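You operate a simulated robot arm through the tools that you are given. There is no shell and no other tool.

You are at the controls of a simulated robot arm. One attempt, no reset.

## Task
Take the silver segment and put it on the black table. Then fetch the grey cloth and set it on the second shelf from the bottom of the green rack. Then take the small grey carton and leave it on the lower deck of the trolley. Then take the purple cloth from the black table and leave it on the grey plate. Then push the orange drawer shut. Then open the side table drawer, put the red cloth in the inside of the side table drawer, then shut the drawer. Then take the brown cap and put it on top of the pink adapter on the beige table. Keep to this order. Set down upright: small grey carton.

Only the result counts: the job must be done as asked and must still hold three seconds after the hand-in. Knocking over, shifting, dropping, spilling or breaking anything else fails it. A push-on lid holds only when it is set on centred and level and pressed home; a screw cap is set on level and turned clockwise until tight. Flat cloth is picked up by pressing the open fingertips on it (5 to 10 N) and closing them slowly along it; thin cloth reads only 2 to 8 mm in the jaws.

## Robot
A 6-joint arm with a fingered hand on a trunk, on a base that moves. Base frame: it is fixed to the floor where the robot stands at the start and does not move with it; the origin is under the middle of the robot, x ahead of it, y to its left, z up. Readings come in m, degrees, newtons and seconds.
With the tool pointing down near the work surface it reaches from about 0.16 to 0.86 m from the robot's upright axis, wherever it stands. Its first joint turns from -166.0 to 166.0 degrees. Places, roughly: black table [3.1, 1.6, 0.8]; brown cap (3x4x2 cm) [0.6, 4, 0.8]; grey cloth (10x7x3 cm) [3.9, 0.2, 0.8]; grey plate (30x22x1 cm) [3.4, 1.3, 0.8]; inside of the side table drawer [1.1, 1.9, 0.6]; lower deck of the trolley [4.1, -1.2, 0.2]; orange drawer [2.5, 2.1, 0.6]; pink adapter (10x5x4 cm) [0.6, 4.1, 0.8]; purple cloth (10x7x3 cm) [3.2, 1.5, 0.8]; red cloth (10x6x4 cm) [2.3, 4.7, 1.1]; second shelf of the green rack [2.7, 3.2, 0.5]; side table drawer [1.1, 1.9, 0.6]; silver segment (15x6x3 cm) [3.6, 0.2, 0.8]; small grey carton [4, -1.25, 0.75]. Payload 5 kg.
The TCP is the grasp point between the finger pads, 0.036 m short of the fingertips. In the tool frame z runs along the fingers and y along their closing line. The gripper opens to 0.12 m; its body begins 0.042 m behind the TCP. The gripper is a hand of 4 fingers: y runs from the thumb to the fingers, the wrist lies at [-0.019, -0.123, -0.211] in the tool frame.
Orientation is that of the tool frame in the base frame, as [roll, pitch, yaw] about the fixed x, y, z axes, in that order (R = Rz(yaw) Ry(pitch) Rx(roll)). With the fingers straight down and the wrist toward the robot, the tool's x, y and z point along [0, 1, 0], [1, 0, 0] and [0, 0, -1] of the base frame.

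## Interface
- The arm moves only by the tool move_arm. Its argument "steps" is a list that holds one entry, the list of rows, each a list of 6 numbers: the shift along the tool's x, y, z in cm, then the turn, a rotation vector about the tool's x, y, z in degrees. In form: [[[tx, ty, tz, rx, ry, rz], ...]]. A call has 1 to 20 rows; each row shifts and turns the commanded pose from where the row before left it, along the tool's axes as they then stand. Each row takes 0.2 s and may step no farther than 0.05 m and 8.6 degrees from the row before; otherwise, the whole call is refused. Where a pose cannot be reached the arm comes as near as it can. A force on the tool above 40 N (or 10 N above the force at the start of the call, whichever is more), or a blocked arm, ends the call early, and 0.2 s more pass. In this call time passes only in rows, and 0.2 s behind the last. The reply holds the time, the measured pose of the TCP, the force on the tool along the base axes, the opening and the grip force, in the units named above and with some noise, with the torque about the TCP (base axes, N m) and any sound that the robot's microphone picked up.
- Cameras (640 x 400 px; columns grow to the right, rows downward): "scene" is now at [0.1252, -0.0068, 1.7082]; the picture's right is [-0.11, -0.99, 0.00], its down [-0.70, 0.08, -0.71] and it looks along [0.71, -0.08, -0.70] (base axes); focal length 269 px, centre (320, 200). "wrist" rides on the gripper at [0.073, -0.101, -0.142] in the tool frame; the picture's right is [-0.79, 0.29, -0.54], its down [-0.56, -0.70, 0.44] and it looks along [-0.25, 0.65, 0.71] (tool axes); focal length 280 px, centre (320, 200). There is no depth. A picture from a camera that has moved, and an enlarged one, comes with that camera's place and axes in the base frame and with its lens. The place of the scene camera against the robot may be out by one fixed shift of up to 0.018 m in any direction.
- snapshot(camera): a new picture of that camera. It takes no simulated time.
- slide_trunk(by): slides the trunk up (or, below 0, down) by that many m; the arm and the scene camera ride with it, the base frame stays. It gives what a move gives, with no picture.
- steer(legs): drives the robot by 1 to 6 legs, each [ahead, turn to the left] in m and degrees, along the robot's own axes; the way and the turn of a leg run together, so that a leg with both is an arc; at most 1.5 m and 180 degrees a leg. The arm and the cameras ride along, it lands a little off, and it stops where it bumps. It gives what a move gives.
- curl_fingers(index, middle, ring, thumb_bend, thumb_turn): sets how far each is bent, from 0 (flat) to 1 (curled in); at 0.3 the hand is open as for a grip, at 0.7 the pads meet at the TCP. One left out holds its place. A second passes; each finger stops where it meets its share of the squeeze, and holds until it gets a number again. It is the only way to open and close the hand. It gives what a move gives, with no picture; readings hold the bend of each and the force on the fingers (four entries, about 0 where the hand has none), thumb and palm. thumb_turn goes from beside the hand (0) to across from the fingers (1), as for a grip.
- pan_tilt(pan, tilt): turns the head with the scene camera to pan (to the left, within 86 degrees either way) and tilt (down, from -29 to 69), counted from straight ahead of the robot. It gives what a move gives.
- zoom(camera, box): a new picture of the part [left, top, right, bottom] of that camera's present view, enlarged. It takes no simulated time.
- close_job(): hands the job in; it is judged then, once.

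Places have to be worked out from the pictures, the camera data and where the tool is seen. Open the gripper and draw the arm clear of the work before you hand the job in, unless the task says otherwise.

The tools are called after ">>>" by a JSON object that holds its "op" and its "data". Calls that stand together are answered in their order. move_arm: Moves the arm, as the interface text tells. Its arguments: {"type":"object","properties":{"steps":{"type":"array","items":{"type":"array","items":{"type":"array","items":{"type":"number"}}}}},"required":["steps"]} The other tools are called the same way: slide_trunk (by) moves the trunk up or down; curl_fingers (index, middle, ring, thumb_bend, thumb_turn) moves the fingers one by one; steer (legs) drives the base; pan_tilt (pan, tilt) turns the head that bears the scene camera; snapshot (camera) takes a picture; zoom (camera, box) takes an enlarged picture of a part of a camera's view; close_job () hands the job in.

At the start:

```text
clock: 0.0
tcp_pos: [0.7096, 0.0851, 1.0939]
ee_rot: [-180.0, -0.1, 90.0]
force: [0.0, 0.2, -0.8]
wrist_torque: [-0.01, 0.02, 0.03]
grip_width: 0.1197
grip_force: 0.0
shape: jaw
bend: [0.3, 0.3, 0.3, 0.3, 0.98]
finger forces: [0.0, 0.1, 0.0, 0.0, 0.0, 0.0]
trunk travel left (down, up): [-0.725, 0.115]
robot x, y, heading: [0.0016, -0.0007, 0.1]
head pan, tilt (commanded): [-6.5, 44.5]
```

scene: 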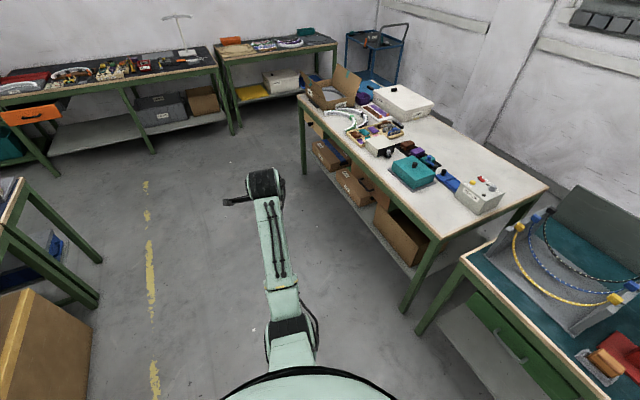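
wrist: 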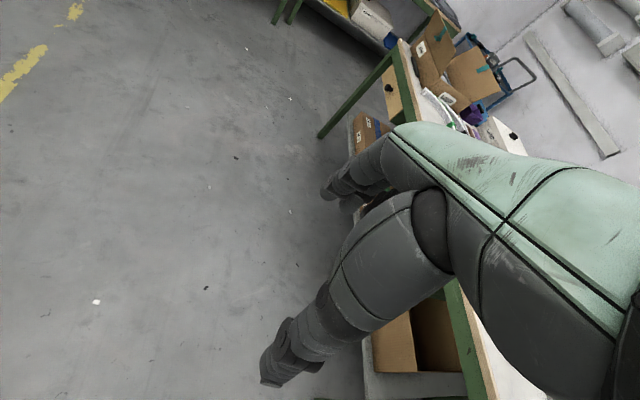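

I begin by looking around from the start position to map the room before moving anything.

>>> {"op": "pan_tilt", "data": {"pan": 0, "tilt": 20}}

```text
clock: 0.9
tcp_pos: [0.7093, 0.0844, 1.0952]
ee_rot: [180.0, 0.1, 90.0]
force: [0.7, 0.3, 0.5]
wrist_torque: [0.0, 0.01, 0.0]
grip_width: 0.1197
grip_force: 0.0
shape: jaw
bend: [0.3, 0.3, 0.3, 0.3, 0.98]
finger forces: [0.0, 0.0, 0.1, 0.0, 0.0, 0.0]
trunk travel left (down, up): [-0.725, 0.115]
robot x, y, heading: [-0.0024, -0.0, -0.1]
head pan, tilt (commanded): [0.0, 20.0]
```

Head is level-ish now; I take the picture ahead.

>>> {"op": "snapshot", "data": {"camera": "scene"}}

>>> {"op": "zoom", "data": {"camera": "scene", "box": [160, 80, 480, 280]}}

```text
taken
camera scene: at [0.1371, 0.0024, 1.7461], right [0.0, -1.0, 0.0], down [-0.34, 0.0, -0.94], along [0.94, 0.0, -0.34], focal length 269 px, centre (320, 200)
```

scene: 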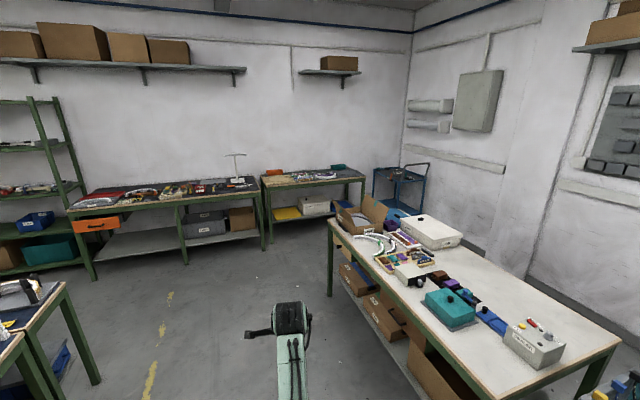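

```text
2.00 times, centred on (320, 180) of scene
camera zoom: at [0.1371, 0.0024, 1.7461], right [0.0, -1.0, 0.0], down [-0.34, 0.0, -0.94], along [0.94, 0.0, -0.34], focal length 538 px, centre (320, 240)
```

zoom: 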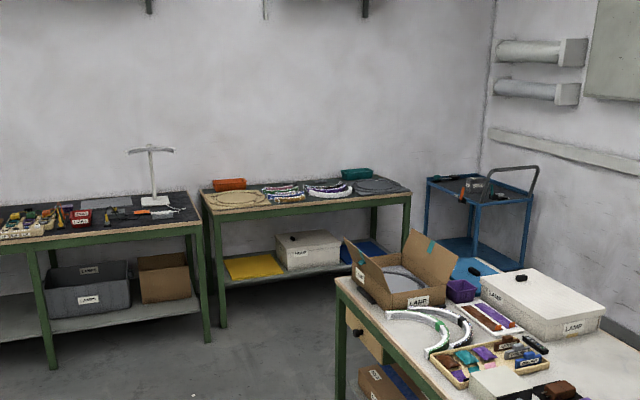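

The middle far table holds the segment and the cloth; the blue trolley is to the right of it. I pan left to see the other furniture.

>>> {"op": "pan_tilt", "data": {"pan": 60, "tilt": 20}}

>>> {"op": "snapshot", "data": {"camera": "scene"}}

>>> {"op": "pan_tilt", "data": {"pan": -60, "tilt": 25}}

>>> {"op": "snapshot", "data": {"camera": "scene"}}

```text
clock: 2.2
tcp_pos: [0.7096, 0.0845, 1.0948]
ee_rot: [179.9, 0.0, 90.1]
force: [0.5, -0.3, 0.6]
wrist_torque: [0.0, -0.02, 0.0]
grip_width: 0.1195
grip_force: 0.0
shape: jaw
bend: [0.3, 0.3, 0.3, 0.3, 0.98]
finger forces: [0.0, 0.0, 0.1, 0.0, 0.0, 0.0]
trunk travel left (down, up): [-0.725, 0.115]
robot x, y, heading: [-0.0013, 0.0032, 0.1]
head pan, tilt (commanded): [60.0, 20.0]
```

```text
taken
camera scene: at [0.0907, 0.083, 1.7462], right [0.87, -0.5, 0.0], down [-0.17, -0.3, -0.94], along [0.47, 0.81, -0.34], focal length 269 px, centre (320, 200)
```

scene: 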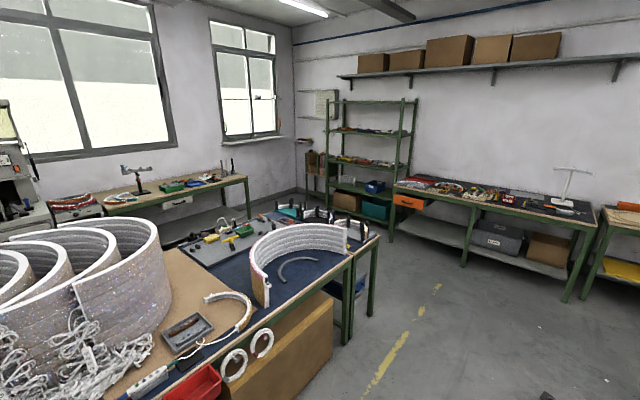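

```text
clock: 4.2
tcp_pos: [0.7086, 0.0842, 1.0962]
ee_rot: [-180.0, 0.0, 90.0]
force: [-0.7, 0.1, 0.3]
wrist_torque: [0.05, 0.0, -0.01]
grip_width: 0.1196
grip_force: 0.0
shape: jaw
bend: [0.3, 0.3, 0.3, 0.3, 0.98]
finger forces: [0.0, 0.1, 0.0, 0.1, 0.0, 0.1]
trunk travel left (down, up): [-0.725, 0.115]
robot x, y, heading: [0.0011, 0.0022, -0.2]
head pan, tilt (commanded): [-60.0, 25.0]
```

```text
taken
camera scene: at [0.0901, -0.0773, 1.7381], right [-0.87, -0.5, 0.0], down [-0.21, 0.37, -0.91], along [0.45, -0.78, -0.42], focal length 269 px, centre (320, 200)
```

scene: 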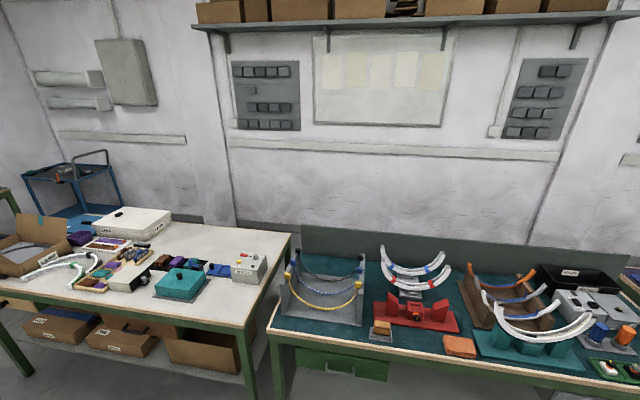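

The room layout is clear: the far middle table (segment, grey cloth), the trolley at its right, the black table at left, the rack, the side table and the beige table further left. I draw the arm in toward the body before driving.

>>> {"op": "move_arm", "data": {"steps": [[[0, -4, 0, 0, 0, 0], [0, -4, 0, 0, 0, 0], [0, -4, 0, 0, 0, 0], [0, -4, 0, 0, 0, 0], [0, -4, 0, 0, 0, 0], [0, -4, 0, 0, 0, 0]]]}}

>>> {"op": "pan_tilt", "data": {"pan": 0, "tilt": 45}}

>>> {"op": "snapshot", "data": {"camera": "scene"}}

```text
clock: 5.6
tcp_pos: [0.4672, 0.0854, 1.095]
ee_rot: [179.9, 0.0, 89.9]
force: [-0.4, 0.4, -0.7]
wrist_torque: [0.01, 0.03, 0.05]
grip_width: 0.1197
grip_force: 0.1
shape: jaw
bend: [0.3, 0.3, 0.3, 0.3, 0.98]
finger forces: [0.0, 0.1, 0.0, 0.0, 0.0, 0.0]
trunk travel left (down, up): [-0.725, 0.115]
robot x, y, heading: [0.0008, -0.003, 0.2]
head pan, tilt (commanded): [-60.0, 25.0]
```

```text
clock: 6.9
tcp_pos: [0.4699, 0.0839, 1.0944]
ee_rot: [-180.0, 0.0, 90.1]
force: [-0.6, -0.8, -0.2]
wrist_torque: [-0.03, 0.02, 0.03]
grip_width: 0.1198
grip_force: 0.0
shape: jaw
bend: [0.3, 0.3, 0.3, 0.3, 0.98]
finger forces: [0.0, 0.1, 0.0, 0.0, 0.0, 0.1]
trunk travel left (down, up): [-0.725, 0.115]
robot x, y, heading: [-0.0006, 0.0041, -0.2]
head pan, tilt (commanded): [0.0, 45.0]
```

```text
taken
camera scene: at [0.1256, 0.0024, 1.7075], right [0.0, -1.0, 0.0], down [-0.71, 0.0, -0.71], along [0.71, 0.0, -0.71], focal length 269 px, centre (320, 200)
```

scene: 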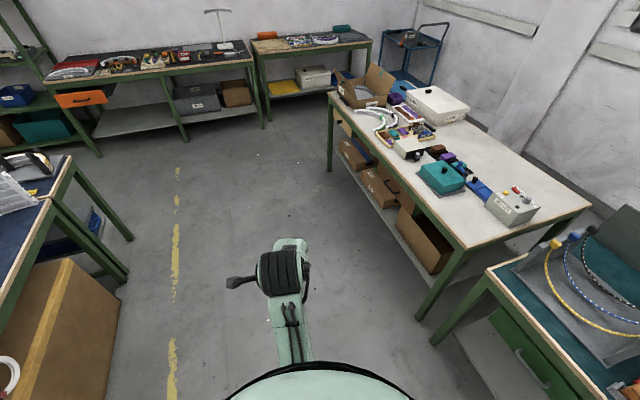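

The corridor past the front table's corner (about [2.2, -0.07]) needs clearance, so I drive to about (1.9, 0.6) first and then look again.

>>> {"op": "steer", "data": {"legs": [[0, 17.5], [1.5, 0], [0.45, 0], [0, -17]]}}

>>> {"op": "pan_tilt", "data": {"pan": -15, "tilt": 30}}

>>> {"op": "snapshot", "data": {"camera": "scene"}}

>>> {"op": "zoom", "data": {"camera": "scene", "box": [160, 80, 480, 280]}}

```text
clock: 19.8
tcp_pos: [2.3294, 0.6761, 1.095]
ee_rot: [-179.9, 0.0, 90.4]
force: [-0.5, 0.1, -0.4]
wrist_torque: [-0.01, -0.01, 0.02]
grip_width: 0.1198
grip_force: 0.1
shape: jaw
bend: [0.3, 0.3, 0.3, 0.3, 0.98]
finger forces: [0.1, 0.0, 0.1, 0.1, 0.0, 0.1]
trunk travel left (down, up): [-0.725, 0.115]
robot x, y, heading: [1.8587, 0.5876, 0.1]
head pan, tilt (commanded): [0.0, 45.0]
```

```text
clock: 20.6
tcp_pos: [2.3299, 0.676, 1.0952]
ee_rot: [-179.9, 0.0, 90.5]
force: [-0.1, 0.3, 0.6]
wrist_torque: [-0.02, 0.02, -0.01]
grip_width: 0.1198
grip_force: 0.0
shape: jaw
bend: [0.3, 0.3, 0.3, 0.3, 0.98]
finger forces: [0.0, 0.1, 0.0, 0.1, 0.0, 0.1]
trunk travel left (down, up): [-0.725, 0.115]
robot x, y, heading: [1.857, 0.5903, 0.4]
head pan, tilt (commanded): [-15.0, 30.0]
```

```text
taken
camera scene: at [1.9919, 0.5685, 1.7301], right [-0.25, -0.97, 0.0], down [-0.48, 0.13, -0.87], along [0.84, -0.22, -0.5], focal length 269 px, centre (320, 200)
```

scene: 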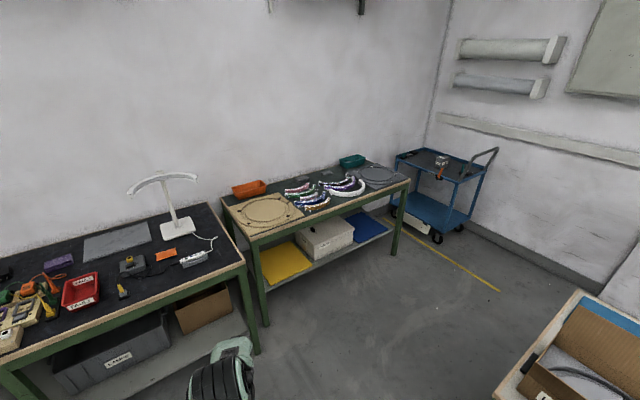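

```text
2.00 times, centred on (320, 180) of scene
camera zoom: at [1.9919, 0.5685, 1.7301], right [-0.25, -0.97, 0.0], down [-0.48, 0.13, -0.87], along [0.84, -0.22, -0.5], focal length 538 px, centre (320, 240)
```

zoom: 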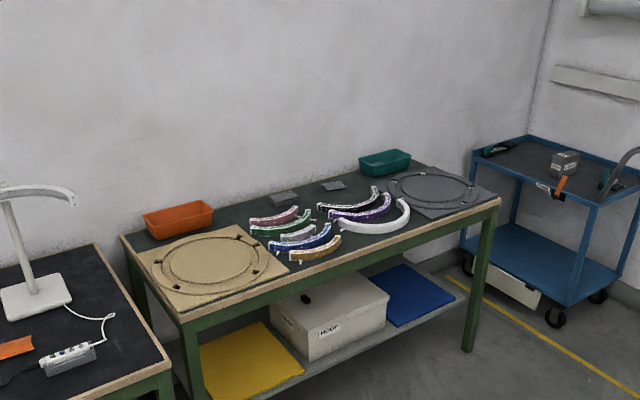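

The far table's front edge runs from about (3.2, 0.65) to (3.66, -0.60), room rotated by roughly 19°. I drive past the front-table corner to about (3.0, -0.03) facing that table.

>>> {"op": "steer", "data": {"legs": [[0, -14.5], [0.56, 0], [0, -22.8], [0.72, 0], [0, 56.3]]}}

>>> {"op": "pan_tilt", "data": {"pan": 0, "tilt": 50}}

>>> {"op": "snapshot", "data": {"camera": "scene"}}

>>> {"op": "zoom", "data": {"camera": "scene", "box": [200, 60, 440, 210]}}

```text
clock: 33.3
tcp_pos: [3.3875, 0.2423, 1.0958]
ee_rot: [-179.9, 0.1, 108.2]
force: [-0.2, 1.0, 0.1]
wrist_torque: [-0.02, -0.02, 0.0]
grip_width: 0.1201
grip_force: 0.0
shape: jaw
bend: [0.3, 0.3, 0.3, 0.3, 0.98]
finger forces: [0.0, 0.0, 0.1, 0.0, 0.0, 0.1]
trunk travel left (down, up): [-0.725, 0.115]
robot x, y, heading: [2.9693, 0.0191, 18.4]
head pan, tilt (commanded): [-15.0, 30.0]
```

```text
clock: 34.1
tcp_pos: [3.3887, 0.2425, 1.0943]
ee_rot: [180.0, 0.0, 108.2]
force: [-0.2, 0.1, 0.6]
wrist_torque: [0.02, 0.01, 0.02]
grip_width: 0.1199
grip_force: 0.0
shape: jaw
bend: [0.3, 0.3, 0.3, 0.3, 0.98]
finger forces: [0.1, 0.1, 0.0, 0.1, 0.1, 0.0]
trunk travel left (down, up): [-0.725, 0.115]
robot x, y, heading: [2.9706, 0.0163, 18.2]
head pan, tilt (commanded): [0.0, 50.0]
```

```text
taken
camera scene: at [3.0844, 0.0518, 1.7007], right [0.31, -0.95, 0.0], down [-0.73, -0.24, -0.64], along [0.61, 0.2, -0.77], focal length 269 px, centre (320, 200)
```

scene: 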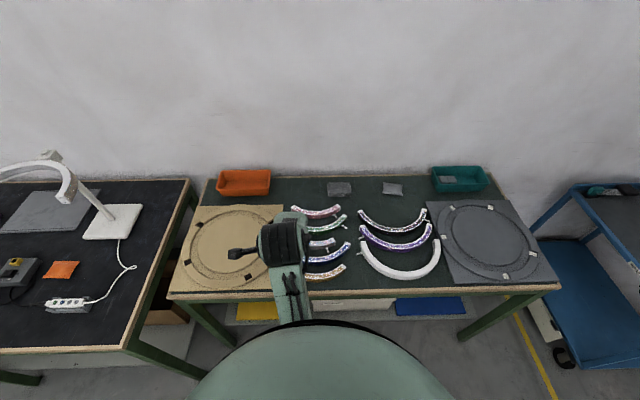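

```text
2.67 times, centred on (320, 135) of scene
camera zoom: at [3.0844, 0.0518, 1.7007], right [0.31, -0.95, 0.0], down [-0.73, -0.24, -0.64], along [0.61, 0.2, -0.77], focal length 717 px, centre (320, 373)
```

zoom: 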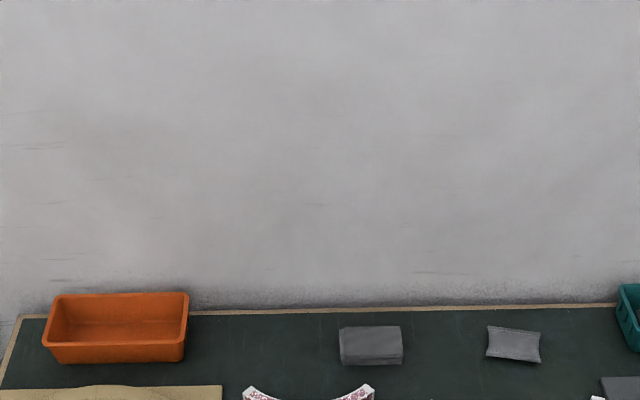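

The grey cloth at about (3.86, 0.22) matches the folded one on the left; the arm hides part of the segments. I zoom on the segments.

>>> {"op": "zoom", "data": {"camera": "scene", "box": [270, 190, 430, 290]}}

>>> {"op": "snapshot", "data": {"camera": "wrist"}}

```text
4.00 times, centred on (350, 240) of scene
camera zoom: at [3.0844, 0.0518, 1.7007], right [0.31, -0.95, 0.0], down [-0.73, -0.24, -0.64], along [0.61, 0.2, -0.77], focal length 1076 px, centre (200, 40)
```

zoom: 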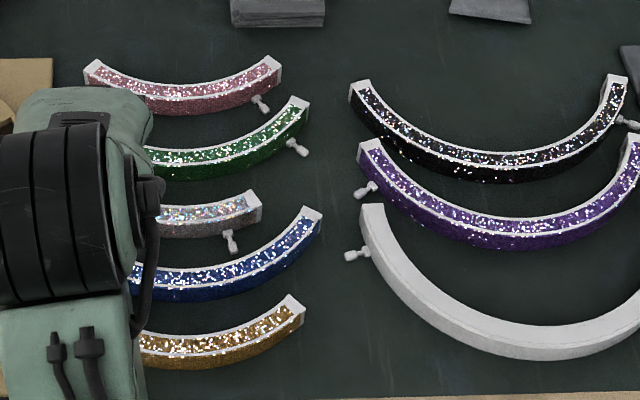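

```text
taken
camera wrist: at [3.2697, 0.2814, 1.2375], right [0.52, -0.66, 0.54], down [-0.49, -0.75, -0.44], along [0.7, -0.04, -0.71], focal length 280 px, centre (320, 200)
```

wrist: 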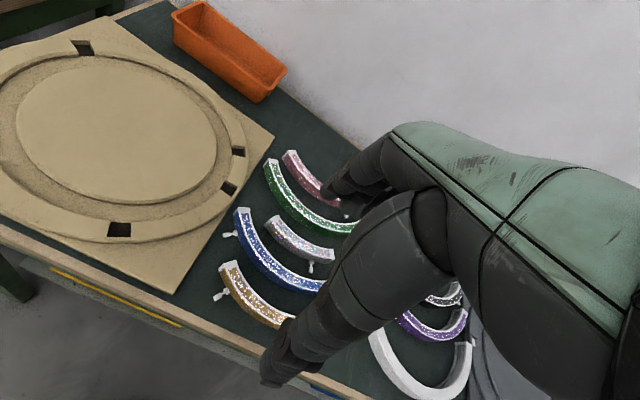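

The silver segment is the short third one between the green and the blue. I shift the hand to the right to uncover it for the scene camera.

>>> {"op": "move_arm", "data": {"steps": [[[-4, 0, 0, 0, 0, 0], [-4, 0, 0, 0, 0, 0], [-4, 0, 0, 0, 0, 0], [-4, 0, 0, 0, 0, 0], [-4, 0, 0, 0, 0, 0], [-4, 0, 0, 0, 0, 0]]]}}

>>> {"op": "zoom", "data": {"camera": "scene", "box": [270, 190, 430, 290]}}

>>> {"op": "snapshot", "data": {"camera": "wrist"}}

```text
clock: 35.5
tcp_pos: [3.4634, 0.014, 1.0939]
ee_rot: [-179.9, -0.1, 108.4]
force: [0.2, 0.4, 0.3]
wrist_torque: [0.04, -0.01, 0.03]
grip_width: 0.12
grip_force: 0.1
shape: jaw
bend: [0.3, 0.3, 0.3, 0.3, 0.98]
finger forces: [0.0, 0.0, 0.0, 0.1, 0.0, 0.1]
trunk travel left (down, up): [-0.725, 0.115]
robot x, y, heading: [2.9684, 0.0135, 18.2]
head pan, tilt (commanded): [0.0, 50.0]
```

```text
4.00 times, centred on (350, 240) of scene
camera zoom: at [3.0853, 0.05, 1.7006], right [0.31, -0.95, 0.0], down [-0.73, -0.24, -0.64], along [0.61, 0.2, -0.77], focal length 1076 px, centre (200, 40)
```

zoom: 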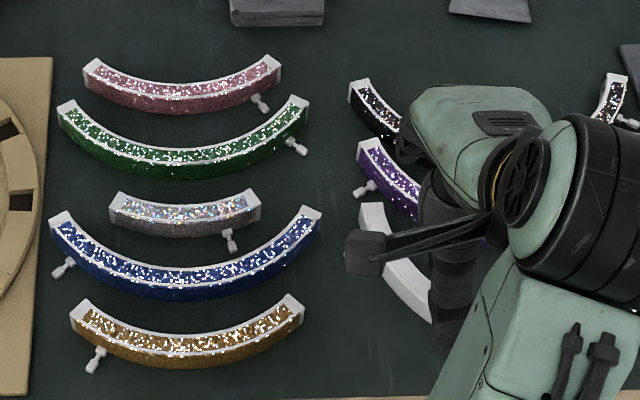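

```text
taken
camera wrist: at [3.3449, 0.0522, 1.2377], right [0.52, -0.66, 0.54], down [-0.49, -0.75, -0.44], along [0.7, -0.03, -0.71], focal length 280 px, centre (320, 200)
```

wrist: 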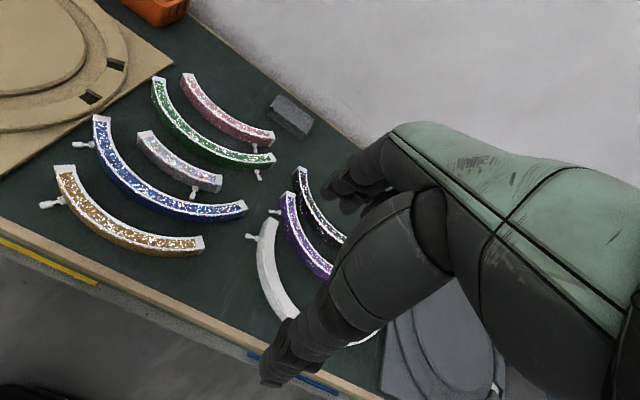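

The silver segment's top centre works out at about (3.57, 0.226), with about 5 cm gaps to its green and blue neighbours, table top about z 0.80. I pre-close the fingers a bit and see the opening.

>>> {"op": "curl_fingers", "data": {"index": 0.46, "middle": 0.46, "ring": 0.46, "thumb_bend": 0.46, "thumb_turn": 1}}

>>> {"op": "move_arm", "data": {"steps": [[[4.19, 0, 0, 0, 0, 0], [4.19, 4.2, 0, 0, 0, 0], [4.19, 4.2, 0, 0, 0, 0], [4.19, 4.2, 0, 0, 0, 0], [0, 4.2, 0, 0, 0, -2], [0, 0, 3, 0, 0, 0], [0, 0, 3, 0, 0, 0], [0, 0, 3, 0, 0, 0], [0, 0, 3, 0, 0, 0]]]}}

>>> {"op": "snapshot", "data": {"camera": "wrist"}}

>>> {"op": "zoom", "data": {"camera": "scene", "box": [270, 190, 430, 290]}}

```text
clock: 36.5
tcp_pos: [3.4637, 0.015, 1.0954]
ee_rot: [180.0, -0.1, 108.2]
force: [0.5, 0.0, -0.2]
wrist_torque: [-0.01, -0.02, 0.0]
grip_width: 0.0768
grip_force: 0.1
shape: fingers
bend: [0.46, 0.46, 0.46, 0.46, 0.99]
finger forces: [0.0, 0.1, 0.1, 0.1, 0.0, 0.0]
trunk travel left (down, up): [-0.725, 0.115]
robot x, y, heading: [2.9658, 0.0171, 18.0]
head pan, tilt (commanded): [0.0, 50.0]
```

```text
refused: row 2 steps farther than a row can; nothing moved
```

```text
taken
camera wrist: at [3.3444, 0.0537, 1.2379], right [0.52, -0.66, 0.54], down [-0.49, -0.75, -0.44], along [0.7, -0.03, -0.71], focal length 280 px, centre (320, 200)
```

wrist: 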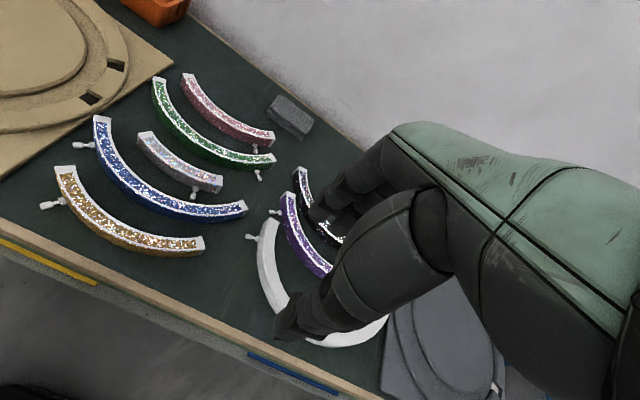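

```text
4.00 times, centred on (350, 240) of scene
camera zoom: at [3.0845, 0.0515, 1.7006], right [0.31, -0.95, 0.0], down [-0.73, -0.24, -0.64], along [0.61, 0.2, -0.77], focal length 1076 px, centre (200, 40)
```

zoom: 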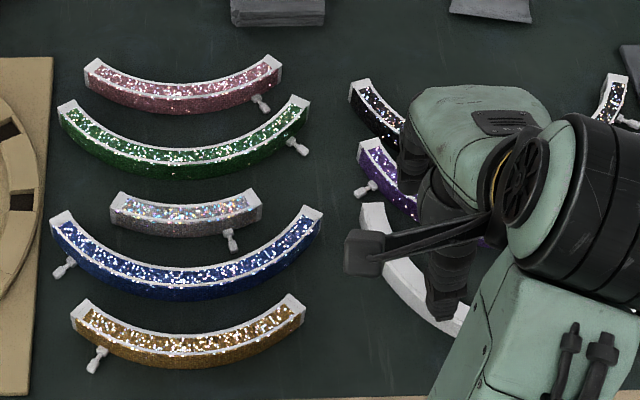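

Opening is 7.7 cm. I hover over the segment with smaller steps (5 cm limit is on the combined shift).

>>> {"op": "move_arm", "data": {"steps": [[[3.35, 3.36, 0, 0, 0, 0], [3.35, 3.36, 0, 0, 0, 0], [3.35, 3.36, 0, 0, 0, 0], [3.35, 3.36, 0, 0, 0, 0], [3.35, 3.36, 0, 0, 0, -2], [0, 0, 3, 0, 0, 0], [0, 0, 3, 0, 0, 0], [0, 0, 3, 0, 0, 0], [0, 0, 3, 0, 0, 0], [0, 0, 2, 0, 0, 0]]]}}

>>> {"op": "snapshot", "data": {"camera": "wrist"}}

>>> {"op": "zoom", "data": {"camera": "scene", "box": [240, 170, 400, 270]}}

```text
clock: 38.7
tcp_pos: [3.5712, 0.2274, 0.9559]
ee_rot: [180.0, 0.0, 110.2]
force: [-0.2, 1.2, 0.3]
wrist_torque: [0.01, 0.0, -0.01]
grip_width: 0.0765
grip_force: 0.0
shape: fingers
bend: [0.46, 0.46, 0.46, 0.46, 0.99]
finger forces: [0.1, 0.0, 0.0, 0.1, 0.1, 0.0]
trunk travel left (down, up): [-0.725, 0.115]
robot x, y, heading: [2.9667, 0.0167, 18.2]
head pan, tilt (commanded): [0.0, 50.0]
```

```text
taken
camera wrist: at [3.4516, 0.2611, 1.0973], right [0.54, -0.64, 0.54], down [-0.46, -0.77, -0.44], along [0.7, -0.01, -0.71], focal length 280 px, centre (320, 200)
```

wrist: 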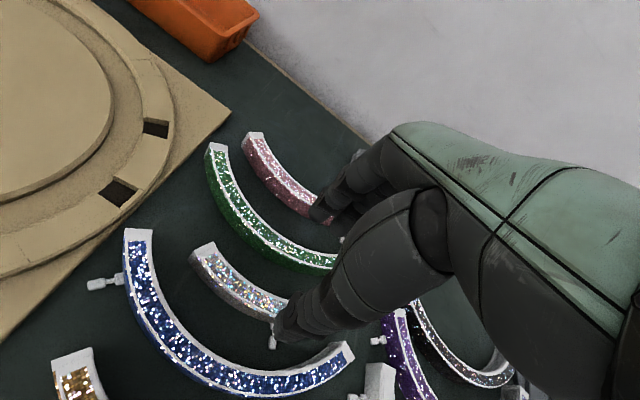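

```text
4.00 times, centred on (320, 220) of scene
camera zoom: at [3.0847, 0.0522, 1.7006], right [0.31, -0.95, 0.0], down [-0.73, -0.24, -0.64], along [0.61, 0.2, -0.77], focal length 1076 px, centre (320, 120)
```

zoom: 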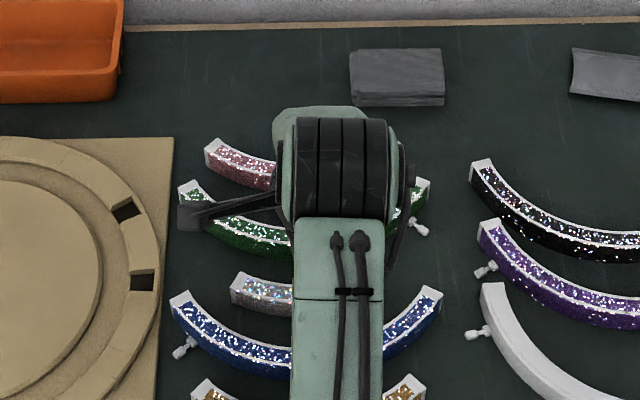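

The hover agrees with the segment's centre. I descend to just above it and check the gap with the wrist camera.

>>> {"op": "move_arm", "data": {"steps": [[[0, 0, 2, 0, 0, 0], [0, 0, 2, 0, 0, 0], [0, 0, 1.5, 0, 0, 0], [0, 0, 1, 0, 0, 0]]]}}

>>> {"op": "snapshot", "data": {"camera": "wrist"}}

```text
clock: 39.7
tcp_pos: [3.5706, 0.2267, 0.8901]
ee_rot: [180.0, -0.1, 110.2]
force: [0.5, -0.4, 0.6]
wrist_torque: [0.03, 0.01, 0.02]
grip_width: 0.0765
grip_force: 0.0
shape: fingers
bend: [0.46, 0.46, 0.46, 0.46, 0.99]
finger forces: [0.0, 0.0, 0.0, 0.1, 0.1, 0.1]
trunk travel left (down, up): [-0.725, 0.115]
robot x, y, heading: [2.9659, 0.0165, 18.3]
head pan, tilt (commanded): [0.0, 50.0]
```

```text
taken
camera wrist: at [3.4507, 0.261, 1.0327], right [0.54, -0.64, 0.54], down [-0.46, -0.77, -0.44], along [0.7, -0.01, -0.71], focal length 280 px, centre (320, 200)
```

wrist: 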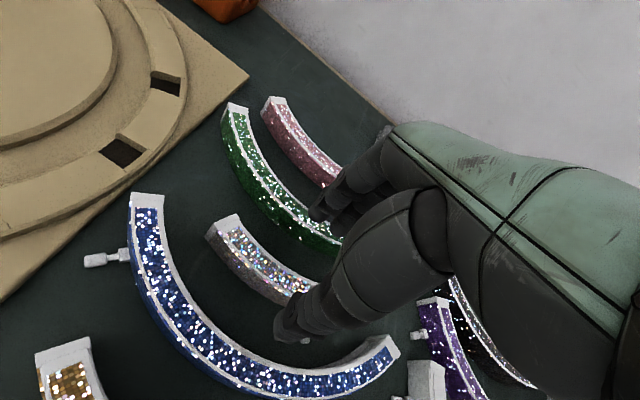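

The tips look to fall in the gaps, but tightly on the green side. I narrow the opening a little before going down.

>>> {"op": "curl_fingers", "data": {"index": 0.51, "middle": 0.51, "ring": 0.51, "thumb_bend": 0.51}}

>>> {"op": "move_arm", "data": {"steps": [[[0, 0, 1.2, 0, 0, 0], [0, 0, 1.2, 0, 0, 0], [0, 0, 0.8, 0, 0, 0]]]}}

>>> {"op": "snapshot", "data": {"camera": "wrist"}}

```text
clock: 40.7
tcp_pos: [3.5715, 0.226, 0.8908]
ee_rot: [-180.0, 0.1, 110.3]
force: [0.5, -1.2, 0.1]
wrist_torque: [0.01, -0.01, 0.01]
grip_width: 0.0619
grip_force: 0.0
shape: fingers
bend: [0.51, 0.51, 0.51, 0.51, 1.0]
finger forces: [0.0, 0.0, 0.0, 0.0, 0.0, 0.0]
trunk travel left (down, up): [-0.725, 0.115]
robot x, y, heading: [2.9687, 0.0177, 18.4]
head pan, tilt (commanded): [0.0, 50.0]
```

```text
clock: 41.5
tcp_pos: [3.5699, 0.226, 0.8587]
ee_rot: [180.0, 0.0, 110.2]
force: [-1.3, -0.5, 2.1]
wrist_torque: [-0.05, -0.09, -0.04]
grip_width: 0.0616
grip_force: 0.7
shape: fingers
bend: [0.51, 0.52, 0.51, 0.51, 1.0]
finger forces: [0.0, 1.9, 0.0, 0.1, 0.0, 0.1]
trunk travel left (down, up): [-0.725, 0.115]
robot x, y, heading: [2.969, 0.0184, 18.4]
head pan, tilt (commanded): [0.0, 50.0]
```

```text
taken
camera wrist: at [3.4502, 0.2607, 1.0007], right [0.54, -0.64, 0.54], down [-0.46, -0.77, -0.44], along [0.7, -0.01, -0.71], focal length 280 px, centre (320, 200)
```

wrist: 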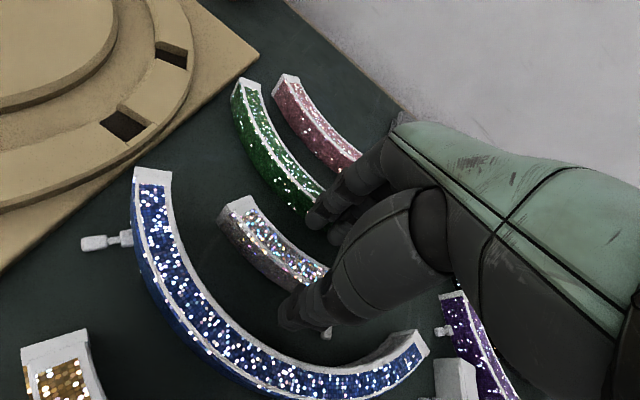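

The middle finger just touched the green segment (1.9 N), so I lift straight off, narrow the opening further, and look again.

>>> {"op": "move_arm", "data": {"steps": [[[0, 0, -1, 0, 0, 0], [0, 0, -1, 0, 0, 0]]]}}

>>> {"op": "curl_fingers", "data": {"index": 0.56, "middle": 0.56, "ring": 0.56, "thumb_bend": 0.55}}

>>> {"op": "zoom", "data": {"camera": "wrist", "box": [200, 120, 440, 370]}}

```text
clock: 42.1
tcp_pos: [3.5707, 0.2275, 0.8785]
ee_rot: [-179.9, 0.0, 110.1]
force: [0.6, 0.2, 0.1]
wrist_torque: [0.01, 0.02, 0.0]
grip_width: 0.0615
grip_force: 0.1
shape: fingers
bend: [0.51, 0.51, 0.51, 0.51, 1.0]
finger forces: [0.1, 0.1, 0.0, 0.0, 0.1, 0.0]
trunk travel left (down, up): [-0.725, 0.115]
robot x, y, heading: [2.9668, 0.0166, 18.3]
head pan, tilt (commanded): [0.0, 50.0]
```

```text
clock: 43.1
tcp_pos: [3.5703, 0.2275, 0.8778]
ee_rot: [179.9, 0.0, 110.2]
force: [-0.6, -0.3, -0.1]
wrist_torque: [-0.02, 0.05, 0.02]
grip_width: 0.0483
grip_force: 0.1
shape: fingers
bend: [0.56, 0.56, 0.56, 0.55, 1.0]
finger forces: [0.0, 0.0, 0.1, 0.1, 0.0, 0.0]
trunk travel left (down, up): [-0.725, 0.115]
robot x, y, heading: [2.9696, 0.0155, 18.0]
head pan, tilt (commanded): [0.0, 50.0]
```

```text
1.60 times, centred on (320, 245) of wrist
camera zoom: at [3.4506, 0.2612, 1.0205], right [0.54, -0.64, 0.54], down [-0.46, -0.77, -0.44], along [0.7, -0.01, -0.71], focal length 449 px, centre (320, 128)
```

zoom: 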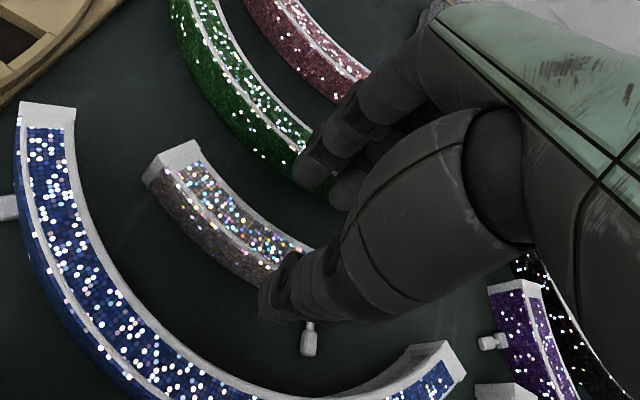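

From the zoom, the band's centre lies about 0.8 cm nearer the robot than the TCP. I shift back by 0.8 cm and descend with this narrower opening.

>>> {"op": "move_arm", "data": {"steps": [[[0, -0.8, 0, 0, 0, 0], [0, 0, 1, 0, 0, 0], [0, 0, 1, 0, 0, 0]]]}}

>>> {"op": "zoom", "data": {"camera": "wrist", "box": [200, 120, 440, 370]}}

```text
clock: 43.9
tcp_pos: [3.5628, 0.224, 0.8579]
ee_rot: [179.9, 0.0, 110.1]
force: [-0.4, 0.3, -0.6]
wrist_torque: [0.03, -0.01, 0.02]
grip_width: 0.048
grip_force: 0.0
shape: fingers
bend: [0.56, 0.56, 0.56, 0.55, 1.0]
finger forces: [0.1, 0.0, 0.1, 0.0, 0.0, 0.0]
trunk travel left (down, up): [-0.725, 0.115]
robot x, y, heading: [2.9689, 0.0154, 18.3]
head pan, tilt (commanded): [0.0, 50.0]
```

```text
1.60 times, centred on (320, 245) of wrist
camera zoom: at [3.4425, 0.2581, 1.0003], right [0.54, -0.64, 0.54], down [-0.46, -0.77, -0.44], along [0.7, -0.01, -0.71], focal length 449 px, centre (320, 128)
```

zoom: 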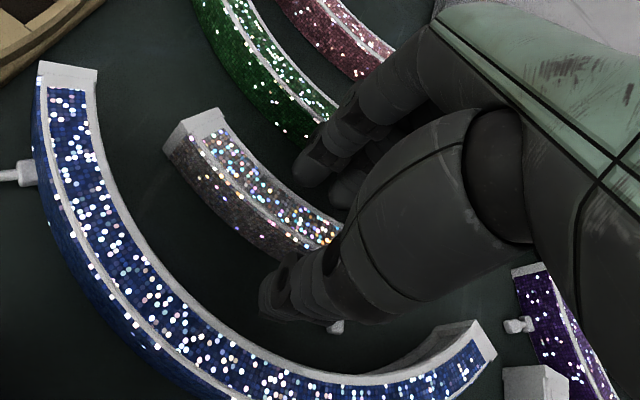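

The thumb and fingers now straddle the silver band cleanly. I go down another 1.5 cm.

>>> {"op": "move_arm", "data": {"steps": [[[0, 0, 0.8, 0, 0, 0], [0, 0, 0.7, 0, 0, 0]]]}}

>>> {"op": "zoom", "data": {"camera": "wrist", "box": [200, 120, 440, 370]}}

```text
clock: 44.5
tcp_pos: [3.562, 0.2238, 0.8437]
ee_rot: [-179.9, 0.0, 110.3]
force: [-0.1, 0.1, -0.2]
wrist_torque: [0.02, -0.04, 0.0]
grip_width: 0.0482
grip_force: 0.1
shape: fingers
bend: [0.56, 0.56, 0.56, 0.55, 1.0]
finger forces: [0.0, 0.1, 0.0, 0.0, 0.1, 0.0]
trunk travel left (down, up): [-0.725, 0.115]
robot x, y, heading: [2.9667, 0.0121, 18.1]
head pan, tilt (commanded): [0.0, 50.0]
```

```text
1.60 times, centred on (320, 245) of wrist
camera zoom: at [3.4428, 0.2583, 0.9856], right [0.54, -0.64, 0.54], down [-0.46, -0.77, -0.44], along [0.7, -0.01, -0.71], focal length 449 px, centre (320, 128)
```

zoom: 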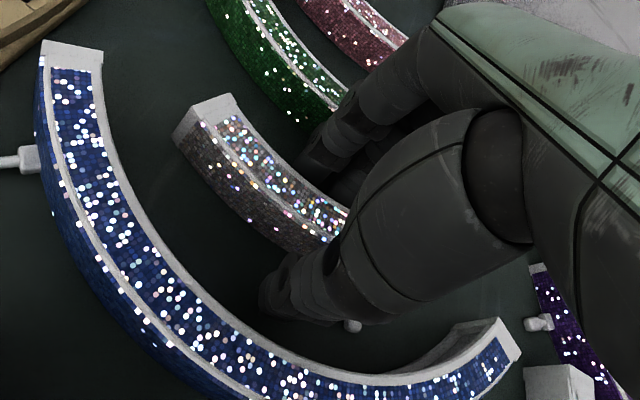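

No contact yet; I lower another 0.5 cm and then close slowly.

>>> {"op": "move_arm", "data": {"steps": [[[0, 0, 0.6, 0, 0, 0]]]}}

>>> {"op": "curl_fingers", "data": {"index": 0.62, "middle": 0.62, "ring": 0.62, "thumb_bend": 0.62}}

>>> {"op": "curl_fingers", "data": {"index": 0.72, "middle": 0.72, "ring": 0.72, "thumb_bend": 0.72}}

>>> {"op": "zoom", "data": {"camera": "wrist", "box": [200, 120, 440, 370]}}

```text
clock: 44.9
tcp_pos: [3.5631, 0.2244, 0.8405]
ee_rot: [179.6, -0.1, 110.1]
force: [2.1, 1.3, 12.4]
wrist_torque: [0.11, -0.44, 0.0]
grip_width: 0.0482
grip_force: 6.2
shape: fingers
bend: [0.56, 0.56, 0.56, 0.55, 1.0]
finger forces: [3.4, 8.9, 0.0, 0.1, 0.1, 0.1]
trunk travel left (down, up): [-0.725, 0.115]
robot x, y, heading: [2.965, 0.0133, 18.2]
head pan, tilt (commanded): [0.0, 50.0]
```

```text
clock: 45.9
tcp_pos: [3.5622, 0.2247, 0.8397]
ee_rot: [179.7, 0.1, 110.2]
force: [4.5, 1.1, 22.6]
wrist_torque: [0.45, -0.65, -0.03]
grip_width: 0.0302
grip_force: 12.0
shape: fingers
bend: [0.61, 0.61, 0.62, 0.62, 1.0]
finger forces: [18.7, 4.5, 0.2, 0.1, 0.2, 0.1]
trunk travel left (down, up): [-0.725, 0.115]
robot x, y, heading: [2.9692, 0.0145, 18.4]
head pan, tilt (commanded): [0.0, 50.0]
```

```text
clock: 46.9
tcp_pos: [3.5619, 0.2234, 0.8386]
ee_rot: [179.8, 0.0, 110.2]
force: [7.8, 2.6, 24.7]
wrist_torque: [0.23, 0.12, -0.07]
grip_width: 0.024
grip_force: 30.0
shape: fingers
bend: [0.6, 0.71, 0.71, 0.66, 1.0]
finger forces: [17.2, 4.6, 3.2, 0.1, 34.9, 0.0]
trunk travel left (down, up): [-0.725, 0.115]
robot x, y, heading: [2.9693, 0.0148, 18.4]
head pan, tilt (commanded): [0.0, 50.0]
```

```text
1.60 times, centred on (320, 245) of wrist
camera zoom: at [3.4418, 0.2579, 0.9811], right [0.54, -0.64, 0.54], down [-0.46, -0.77, -0.45], along [0.7, -0.01, -0.71], focal length 449 px, centre (320, 128)
```

zoom: 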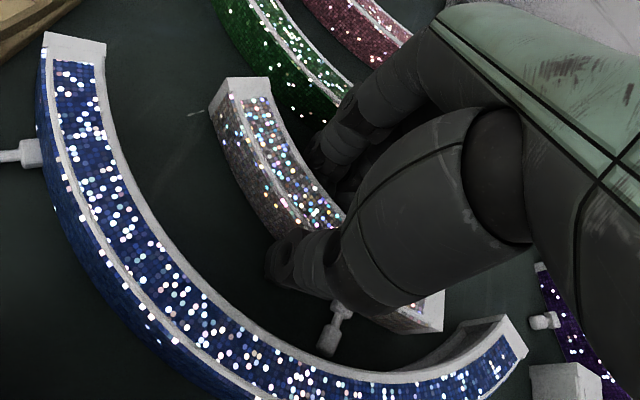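

The segment is clamped (grip 30 N, 2.4 cm) though it turned slightly in the hand. I lift straight up and check.

>>> {"op": "move_arm", "data": {"steps": [[[0, 0, -0.5, 0, 0, 0], [0, 0, -1, 0, 0, 0], [0, 0, -1.5, 0, 0, 0], [0, 0, -2, 0, 0, 0], [0, 0, -2, 0, 0, 0]]]}}

>>> {"op": "snapshot", "data": {"camera": "wrist"}}

>>> {"op": "snapshot", "data": {"camera": "scene"}}

```text
clock: 48.1
tcp_pos: [3.5631, 0.2246, 0.9066]
ee_rot: [-180.0, 0.0, 110.3]
force: [0.0, -0.1, 0.2]
wrist_torque: [-0.03, -0.02, 0.0]
grip_width: 0.0235
grip_force: 12.8
shape: fingers
bend: [0.71, 0.71, 0.72, 0.64, 1.0]
finger forces: [7.4, 2.8, 2.4, 0.0, 13.5, 0.0]
trunk travel left (down, up): [-0.725, 0.115]
robot x, y, heading: [2.9686, 0.0157, 18.1]
head pan, tilt (commanded): [0.0, 50.0]
```

```text
taken
camera wrist: at [3.4433, 0.2584, 1.0492], right [0.54, -0.64, 0.54], down [-0.46, -0.77, -0.44], along [0.7, -0.01, -0.71], focal length 280 px, centre (320, 200)
```

wrist: 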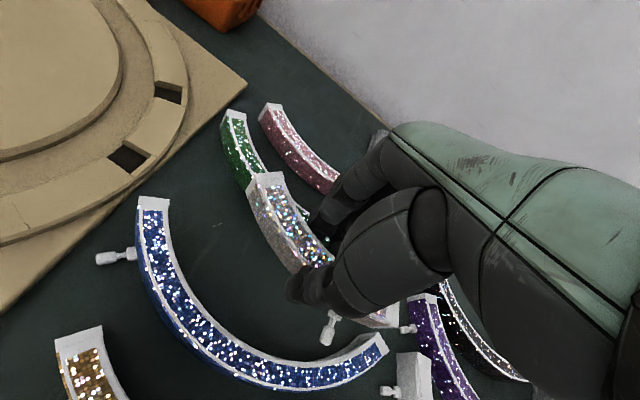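

```text
taken
camera scene: at [3.0842, 0.0518, 1.7006], right [0.31, -0.95, 0.0], down [-0.73, -0.24, -0.64], along [0.61, 0.2, -0.77], focal length 269 px, centre (320, 200)
```

scene: 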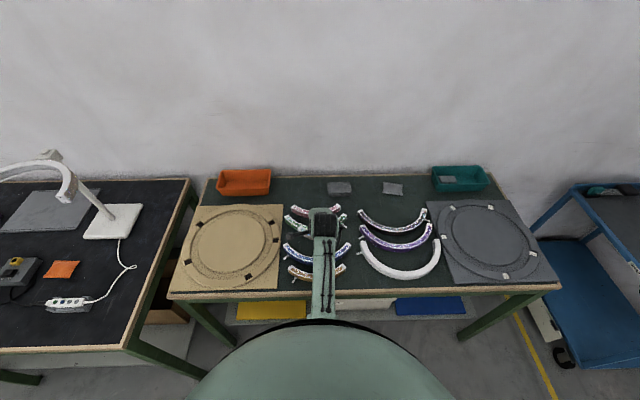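

The segment is firmly held. I raise and retract the arm, then drive to stand in front of the black table's right end, where the front strip before the power strip is free.

>>> {"op": "move_arm", "data": {"steps": [[[0, 0, -4, 0, 0, 0], [0, 0, -4, 0, 0, 0], [0, 0, -4, 0, 0, 0], [0, -3, -3, 0, 0, 0], [0, -4, 0, 0, 0, 0], [0, -4, 0, 0, 0, 0], [0, -4, 0, 0, 0, 0]]]}}

>>> {"op": "steer", "data": {"legs": [[0, 102.4], [0.736, 0], [0, -102]]}}

>>> {"op": "pan_tilt", "data": {"pan": 0, "tilt": 50}}

>>> {"op": "snapshot", "data": {"camera": "scene"}}

>>> {"op": "snapshot", "data": {"camera": "wrist"}}

```text
clock: 49.7
tcp_pos: [3.4216, 0.1715, 1.058]
ee_rot: [180.0, 0.0, 110.2]
force: [0.0, -0.1, 0.5]
wrist_torque: [-0.02, -0.04, -0.02]
grip_width: 0.0237
grip_force: 12.7
shape: fingers
bend: [0.71, 0.71, 0.72, 0.64, 1.0]
finger forces: [7.6, 2.9, 2.6, 0.2, 13.5, 0.0]
trunk travel left (down, up): [-0.725, 0.115]
robot x, y, heading: [2.9681, 0.0182, 18.0]
head pan, tilt (commanded): [0.0, 50.0]
```

```text
clock: 64.3
tcp_pos: [3.0519, 0.8027, 1.0586]
ee_rot: [180.0, 0.0, 109.9]
force: [0.8, -0.3, -1.0]
wrist_torque: [0.01, -0.02, -0.02]
grip_width: 0.0226
grip_force: 12.1
shape: fingers
bend: [0.71, 0.71, 0.72, 0.64, 1.0]
finger forces: [7.3, 2.6, 2.2, 0.0, 12.6, 0.0]
trunk travel left (down, up): [-0.725, 0.115]
robot x, y, heading: [2.5955, 0.6498, 18.1]
head pan, tilt (commanded): [0.0, 50.0]
```

```text
clock: 64.9
tcp_pos: [3.0507, 0.8025, 1.0581]
ee_rot: [179.9, 0.0, 109.8]
force: [0.5, -0.5, -0.8]
wrist_torque: [-0.01, -0.02, 0.02]
grip_width: 0.0229
grip_force: 12.6
shape: fingers
bend: [0.71, 0.71, 0.72, 0.64, 1.0]
finger forces: [7.2, 2.6, 2.1, 0.0, 12.7, 0.1]
trunk travel left (down, up): [-0.725, 0.115]
robot x, y, heading: [2.5971, 0.6515, 17.8]
head pan, tilt (commanded): [0.0, 50.0]
```

```text
taken
camera scene: at [2.7118, 0.6845, 1.7006], right [0.31, -0.95, 0.0], down [-0.73, -0.23, -0.64], along [0.61, 0.2, -0.77], focal length 269 px, centre (320, 200)
```

scene: 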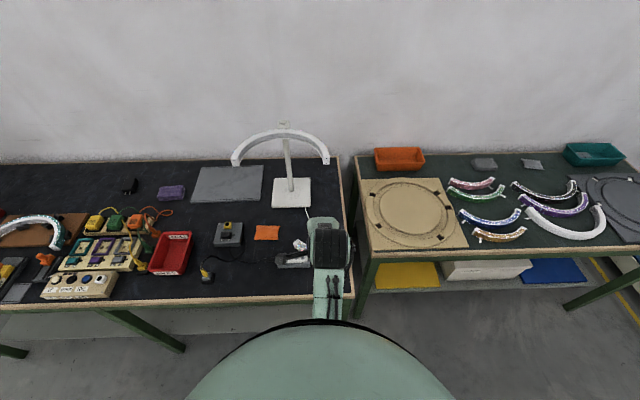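

```text
taken
camera wrist: at [2.9316, 0.8372, 1.2002], right [0.54, -0.64, 0.54], down [-0.47, -0.76, -0.44], along [0.7, -0.02, -0.71], focal length 280 px, centre (320, 200)
```

wrist: 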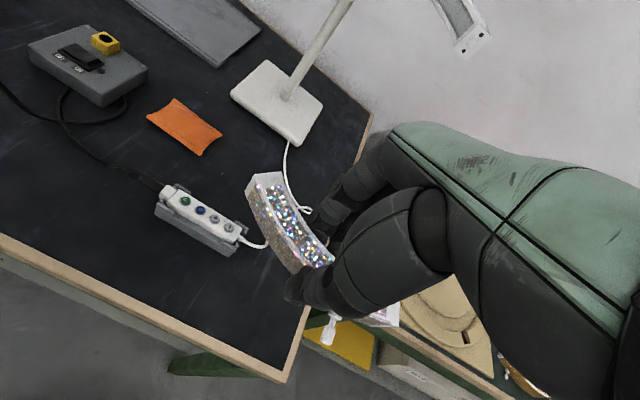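

The front strip left of the power strip is free (about 10 cm deep). I align the segment with the table edge (turn about 13.6°) and hover over about (3.01, 0.97).

>>> {"op": "move_arm", "data": {"steps": [[[4, 0.5, 0, 0, 0, 0], [4, 0.5, 0, 0, 0, 0], [4, 0.5, 0, 0, 0, 0], [4, 0.5, 0, 0, 0, 0], [0.77, 0, 0, 0, 0, -7], [0, 0, 0, 0, 0, -6.6], [0, 0, 4, 0, 0, 0], [0, 0, 4, 0, 0, 0], [0, 0, 4, 0, 0, 0]]]}}

>>> {"op": "snapshot", "data": {"camera": "wrist"}}

>>> {"op": "zoom", "data": {"camera": "scene", "box": [180, 180, 380, 305]}}

```text
clock: 66.9
tcp_pos: [3.0128, 0.9685, 0.9377]
ee_rot: [-180.0, 0.0, 123.5]
force: [-0.3, 0.1, -0.5]
wrist_torque: [0.02, 0.0, 0.03]
grip_width: 0.0226
grip_force: 12.3
shape: fingers
bend: [0.71, 0.71, 0.72, 0.64, 1.0]
finger forces: [7.3, 2.6, 2.3, 0.0, 12.5, 0.0]
trunk travel left (down, up): [-0.725, 0.115]
robot x, y, heading: [2.5955, 0.6493, 17.7]
head pan, tilt (commanded): [0.0, 50.0]
```

```text
taken
camera wrist: at [2.8882, 0.9739, 1.0802], right [0.68, -0.5, 0.54], down [-0.28, -0.85, -0.44], along [0.68, 0.15, -0.71], focal length 280 px, centre (320, 200)
```

wrist: 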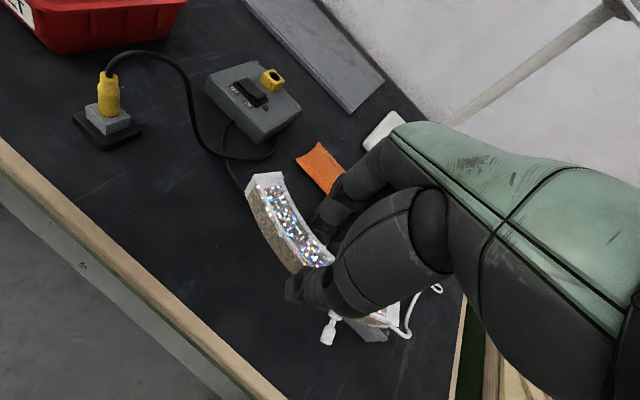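

```text
3.20 times, centred on (280, 242) of scene
camera zoom: at [2.7118, 0.685, 1.7007], right [0.31, -0.95, 0.0], down [-0.73, -0.23, -0.64], along [0.61, 0.2, -0.77], focal length 861 px, centre (448, 64)
```

zoom: 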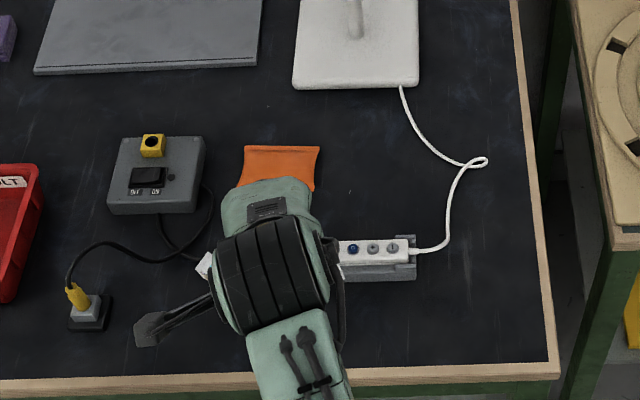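

Clear of the cable and power strip. I shift 2 cm further left and lower the segment to just above the table.

>>> {"op": "move_arm", "data": {"steps": [[[2.06, 0, 0, 0, 0, 0], [0, 0, 3, 0, 0, 0], [0, 0, 3, 0, 0, 0], [0, 0, 1.5, 0, 0, 0], [0, 0, 1, 0, 0, 0], [0, 0, 0.5, 0, 0, 0]]]}}

>>> {"op": "snapshot", "data": {"camera": "wrist"}}

```text
clock: 68.3
tcp_pos: [3.0018, 0.9846, 0.8466]
ee_rot: [180.0, -0.1, 123.4]
force: [-0.3, 0.1, -1.0]
wrist_torque: [-0.02, 0.03, 0.01]
grip_width: 0.0225
grip_force: 12.5
shape: fingers
bend: [0.71, 0.71, 0.72, 0.64, 1.0]
finger forces: [7.4, 2.6, 2.3, 0.0, 12.6, 0.0]
trunk travel left (down, up): [-0.725, 0.115]
robot x, y, heading: [2.5936, 0.6466, 17.6]
head pan, tilt (commanded): [0.0, 50.0]
```

```text
taken
camera wrist: at [2.8772, 0.99, 0.99], right [0.68, -0.5, 0.54], down [-0.28, -0.85, -0.44], along [0.68, 0.15, -0.71], focal length 280 px, centre (320, 200)
```

wrist: 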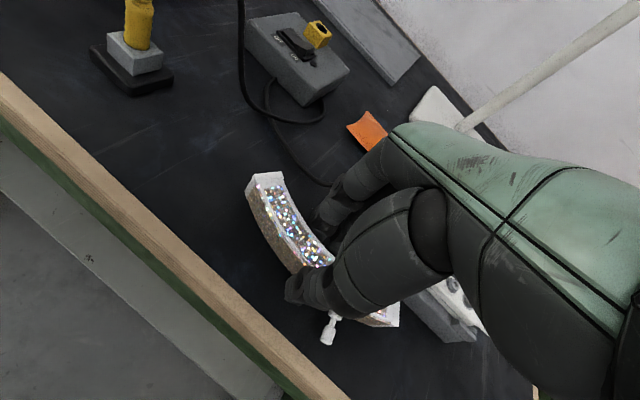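

Just above the surface now. I lower gently until I feel contact.

>>> {"op": "move_arm", "data": {"steps": [[[0, 0, 0.4, 0, 0, 0], [0, 0, 0.3, 0, 0, 0]]]}}

```text
clock: 68.9
tcp_pos: [3.0016, 0.9837, 0.8405]
ee_rot: [-180.0, -0.1, 123.4]
force: [-0.3, -0.5, -0.6]
wrist_torque: [0.0, 0.01, 0.03]
grip_width: 0.0225
grip_force: 12.6
shape: fingers
bend: [0.71, 0.71, 0.72, 0.64, 1.0]
finger forces: [7.4, 2.6, 2.2, 0.0, 12.6, 0.0]
trunk travel left (down, up): [-0.725, 0.115]
robot x, y, heading: [2.5974, 0.6484, 17.8]
head pan, tilt (commanded): [0.0, 50.0]
```

No contact yet; a few more millimetres down.

>>> {"op": "move_arm", "data": {"steps": [[[0, 0, 0.3, 0, 0, 0], [0, 0, 0.3, 0, 0, 0]]]}}

```text
clock: 69.5
tcp_pos: [3.002, 0.9838, 0.8395]
ee_rot: [179.5, -0.1, 123.5]
force: [-3.1, -2.0, 29.4]
wrist_torque: [-0.46, 0.87, -0.01]
grip_width: 0.0227
grip_force: 26.6
shape: fingers
bend: [0.71, 0.71, 0.72, 0.65, 1.0]
finger forces: [6.9, 2.6, 2.5, 0.0, 41.2, 0.0]
trunk travel left (down, up): [-0.725, 0.115]
robot x, y, heading: [2.598, 0.6496, 17.7]
head pan, tilt (commanded): [0.0, 50.0]
```

Contact made. I back off a little pressure and open the fingers modestly to release.

>>> {"op": "move_arm", "data": {"steps": [[[0, 0, -0.3, 0, 0, 0]]]}}

>>> {"op": "curl_fingers", "data": {"index": 0.56, "middle": 0.56, "ring": 0.56, "thumb_bend": 0.54}}

>>> {"op": "snapshot", "data": {"camera": "wrist"}}

```text
clock: 69.9
tcp_pos: [3.0023, 0.9845, 0.8387]
ee_rot: [179.7, 0.0, 123.4]
force: [1.8, 1.1, 20.1]
wrist_torque: [-0.24, 0.47, 0.0]
grip_width: 0.0222
grip_force: 25.3
shape: fingers
bend: [0.71, 0.71, 0.72, 0.65, 1.0]
finger forces: [8.7, 3.6, 3.2, 0.0, 35.1, 0.0]
trunk travel left (down, up): [-0.725, 0.115]
robot x, y, heading: [2.5973, 0.6489, 17.7]
head pan, tilt (commanded): [0.0, 50.0]
```

```text
clock: 70.9
tcp_pos: [3.0001, 0.9834, 0.8406]
ee_rot: [179.7, 0.1, 123.5]
force: [-0.8, 1.8, 26.8]
wrist_torque: [0.23, 0.08, 0.03]
grip_width: 0.0346
grip_force: 13.6
shape: fingers
bend: [0.61, 0.58, 0.56, 0.58, 1.0]
finger forces: [12.0, 4.9, 0.0, 0.0, 10.0, 0.0]
trunk travel left (down, up): [-0.725, 0.115]
robot x, y, heading: [2.5959, 0.6502, 18.1]
head pan, tilt (commanded): [0.0, 50.0]
```

```text
taken
camera wrist: at [2.8758, 0.9892, 0.982], right [0.67, -0.5, 0.54], down [-0.27, -0.85, -0.45], along [0.69, 0.15, -0.71], focal length 280 px, centre (320, 200)
```

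wrist: 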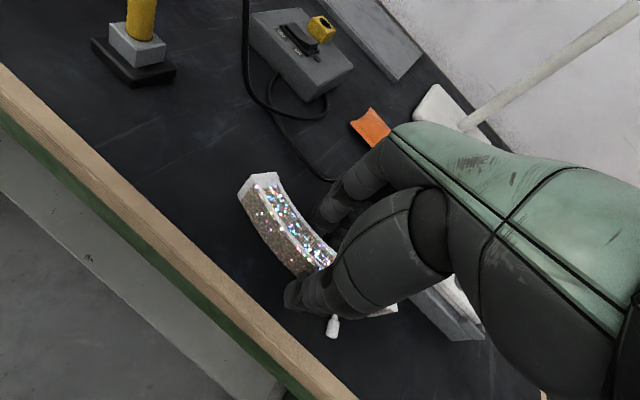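

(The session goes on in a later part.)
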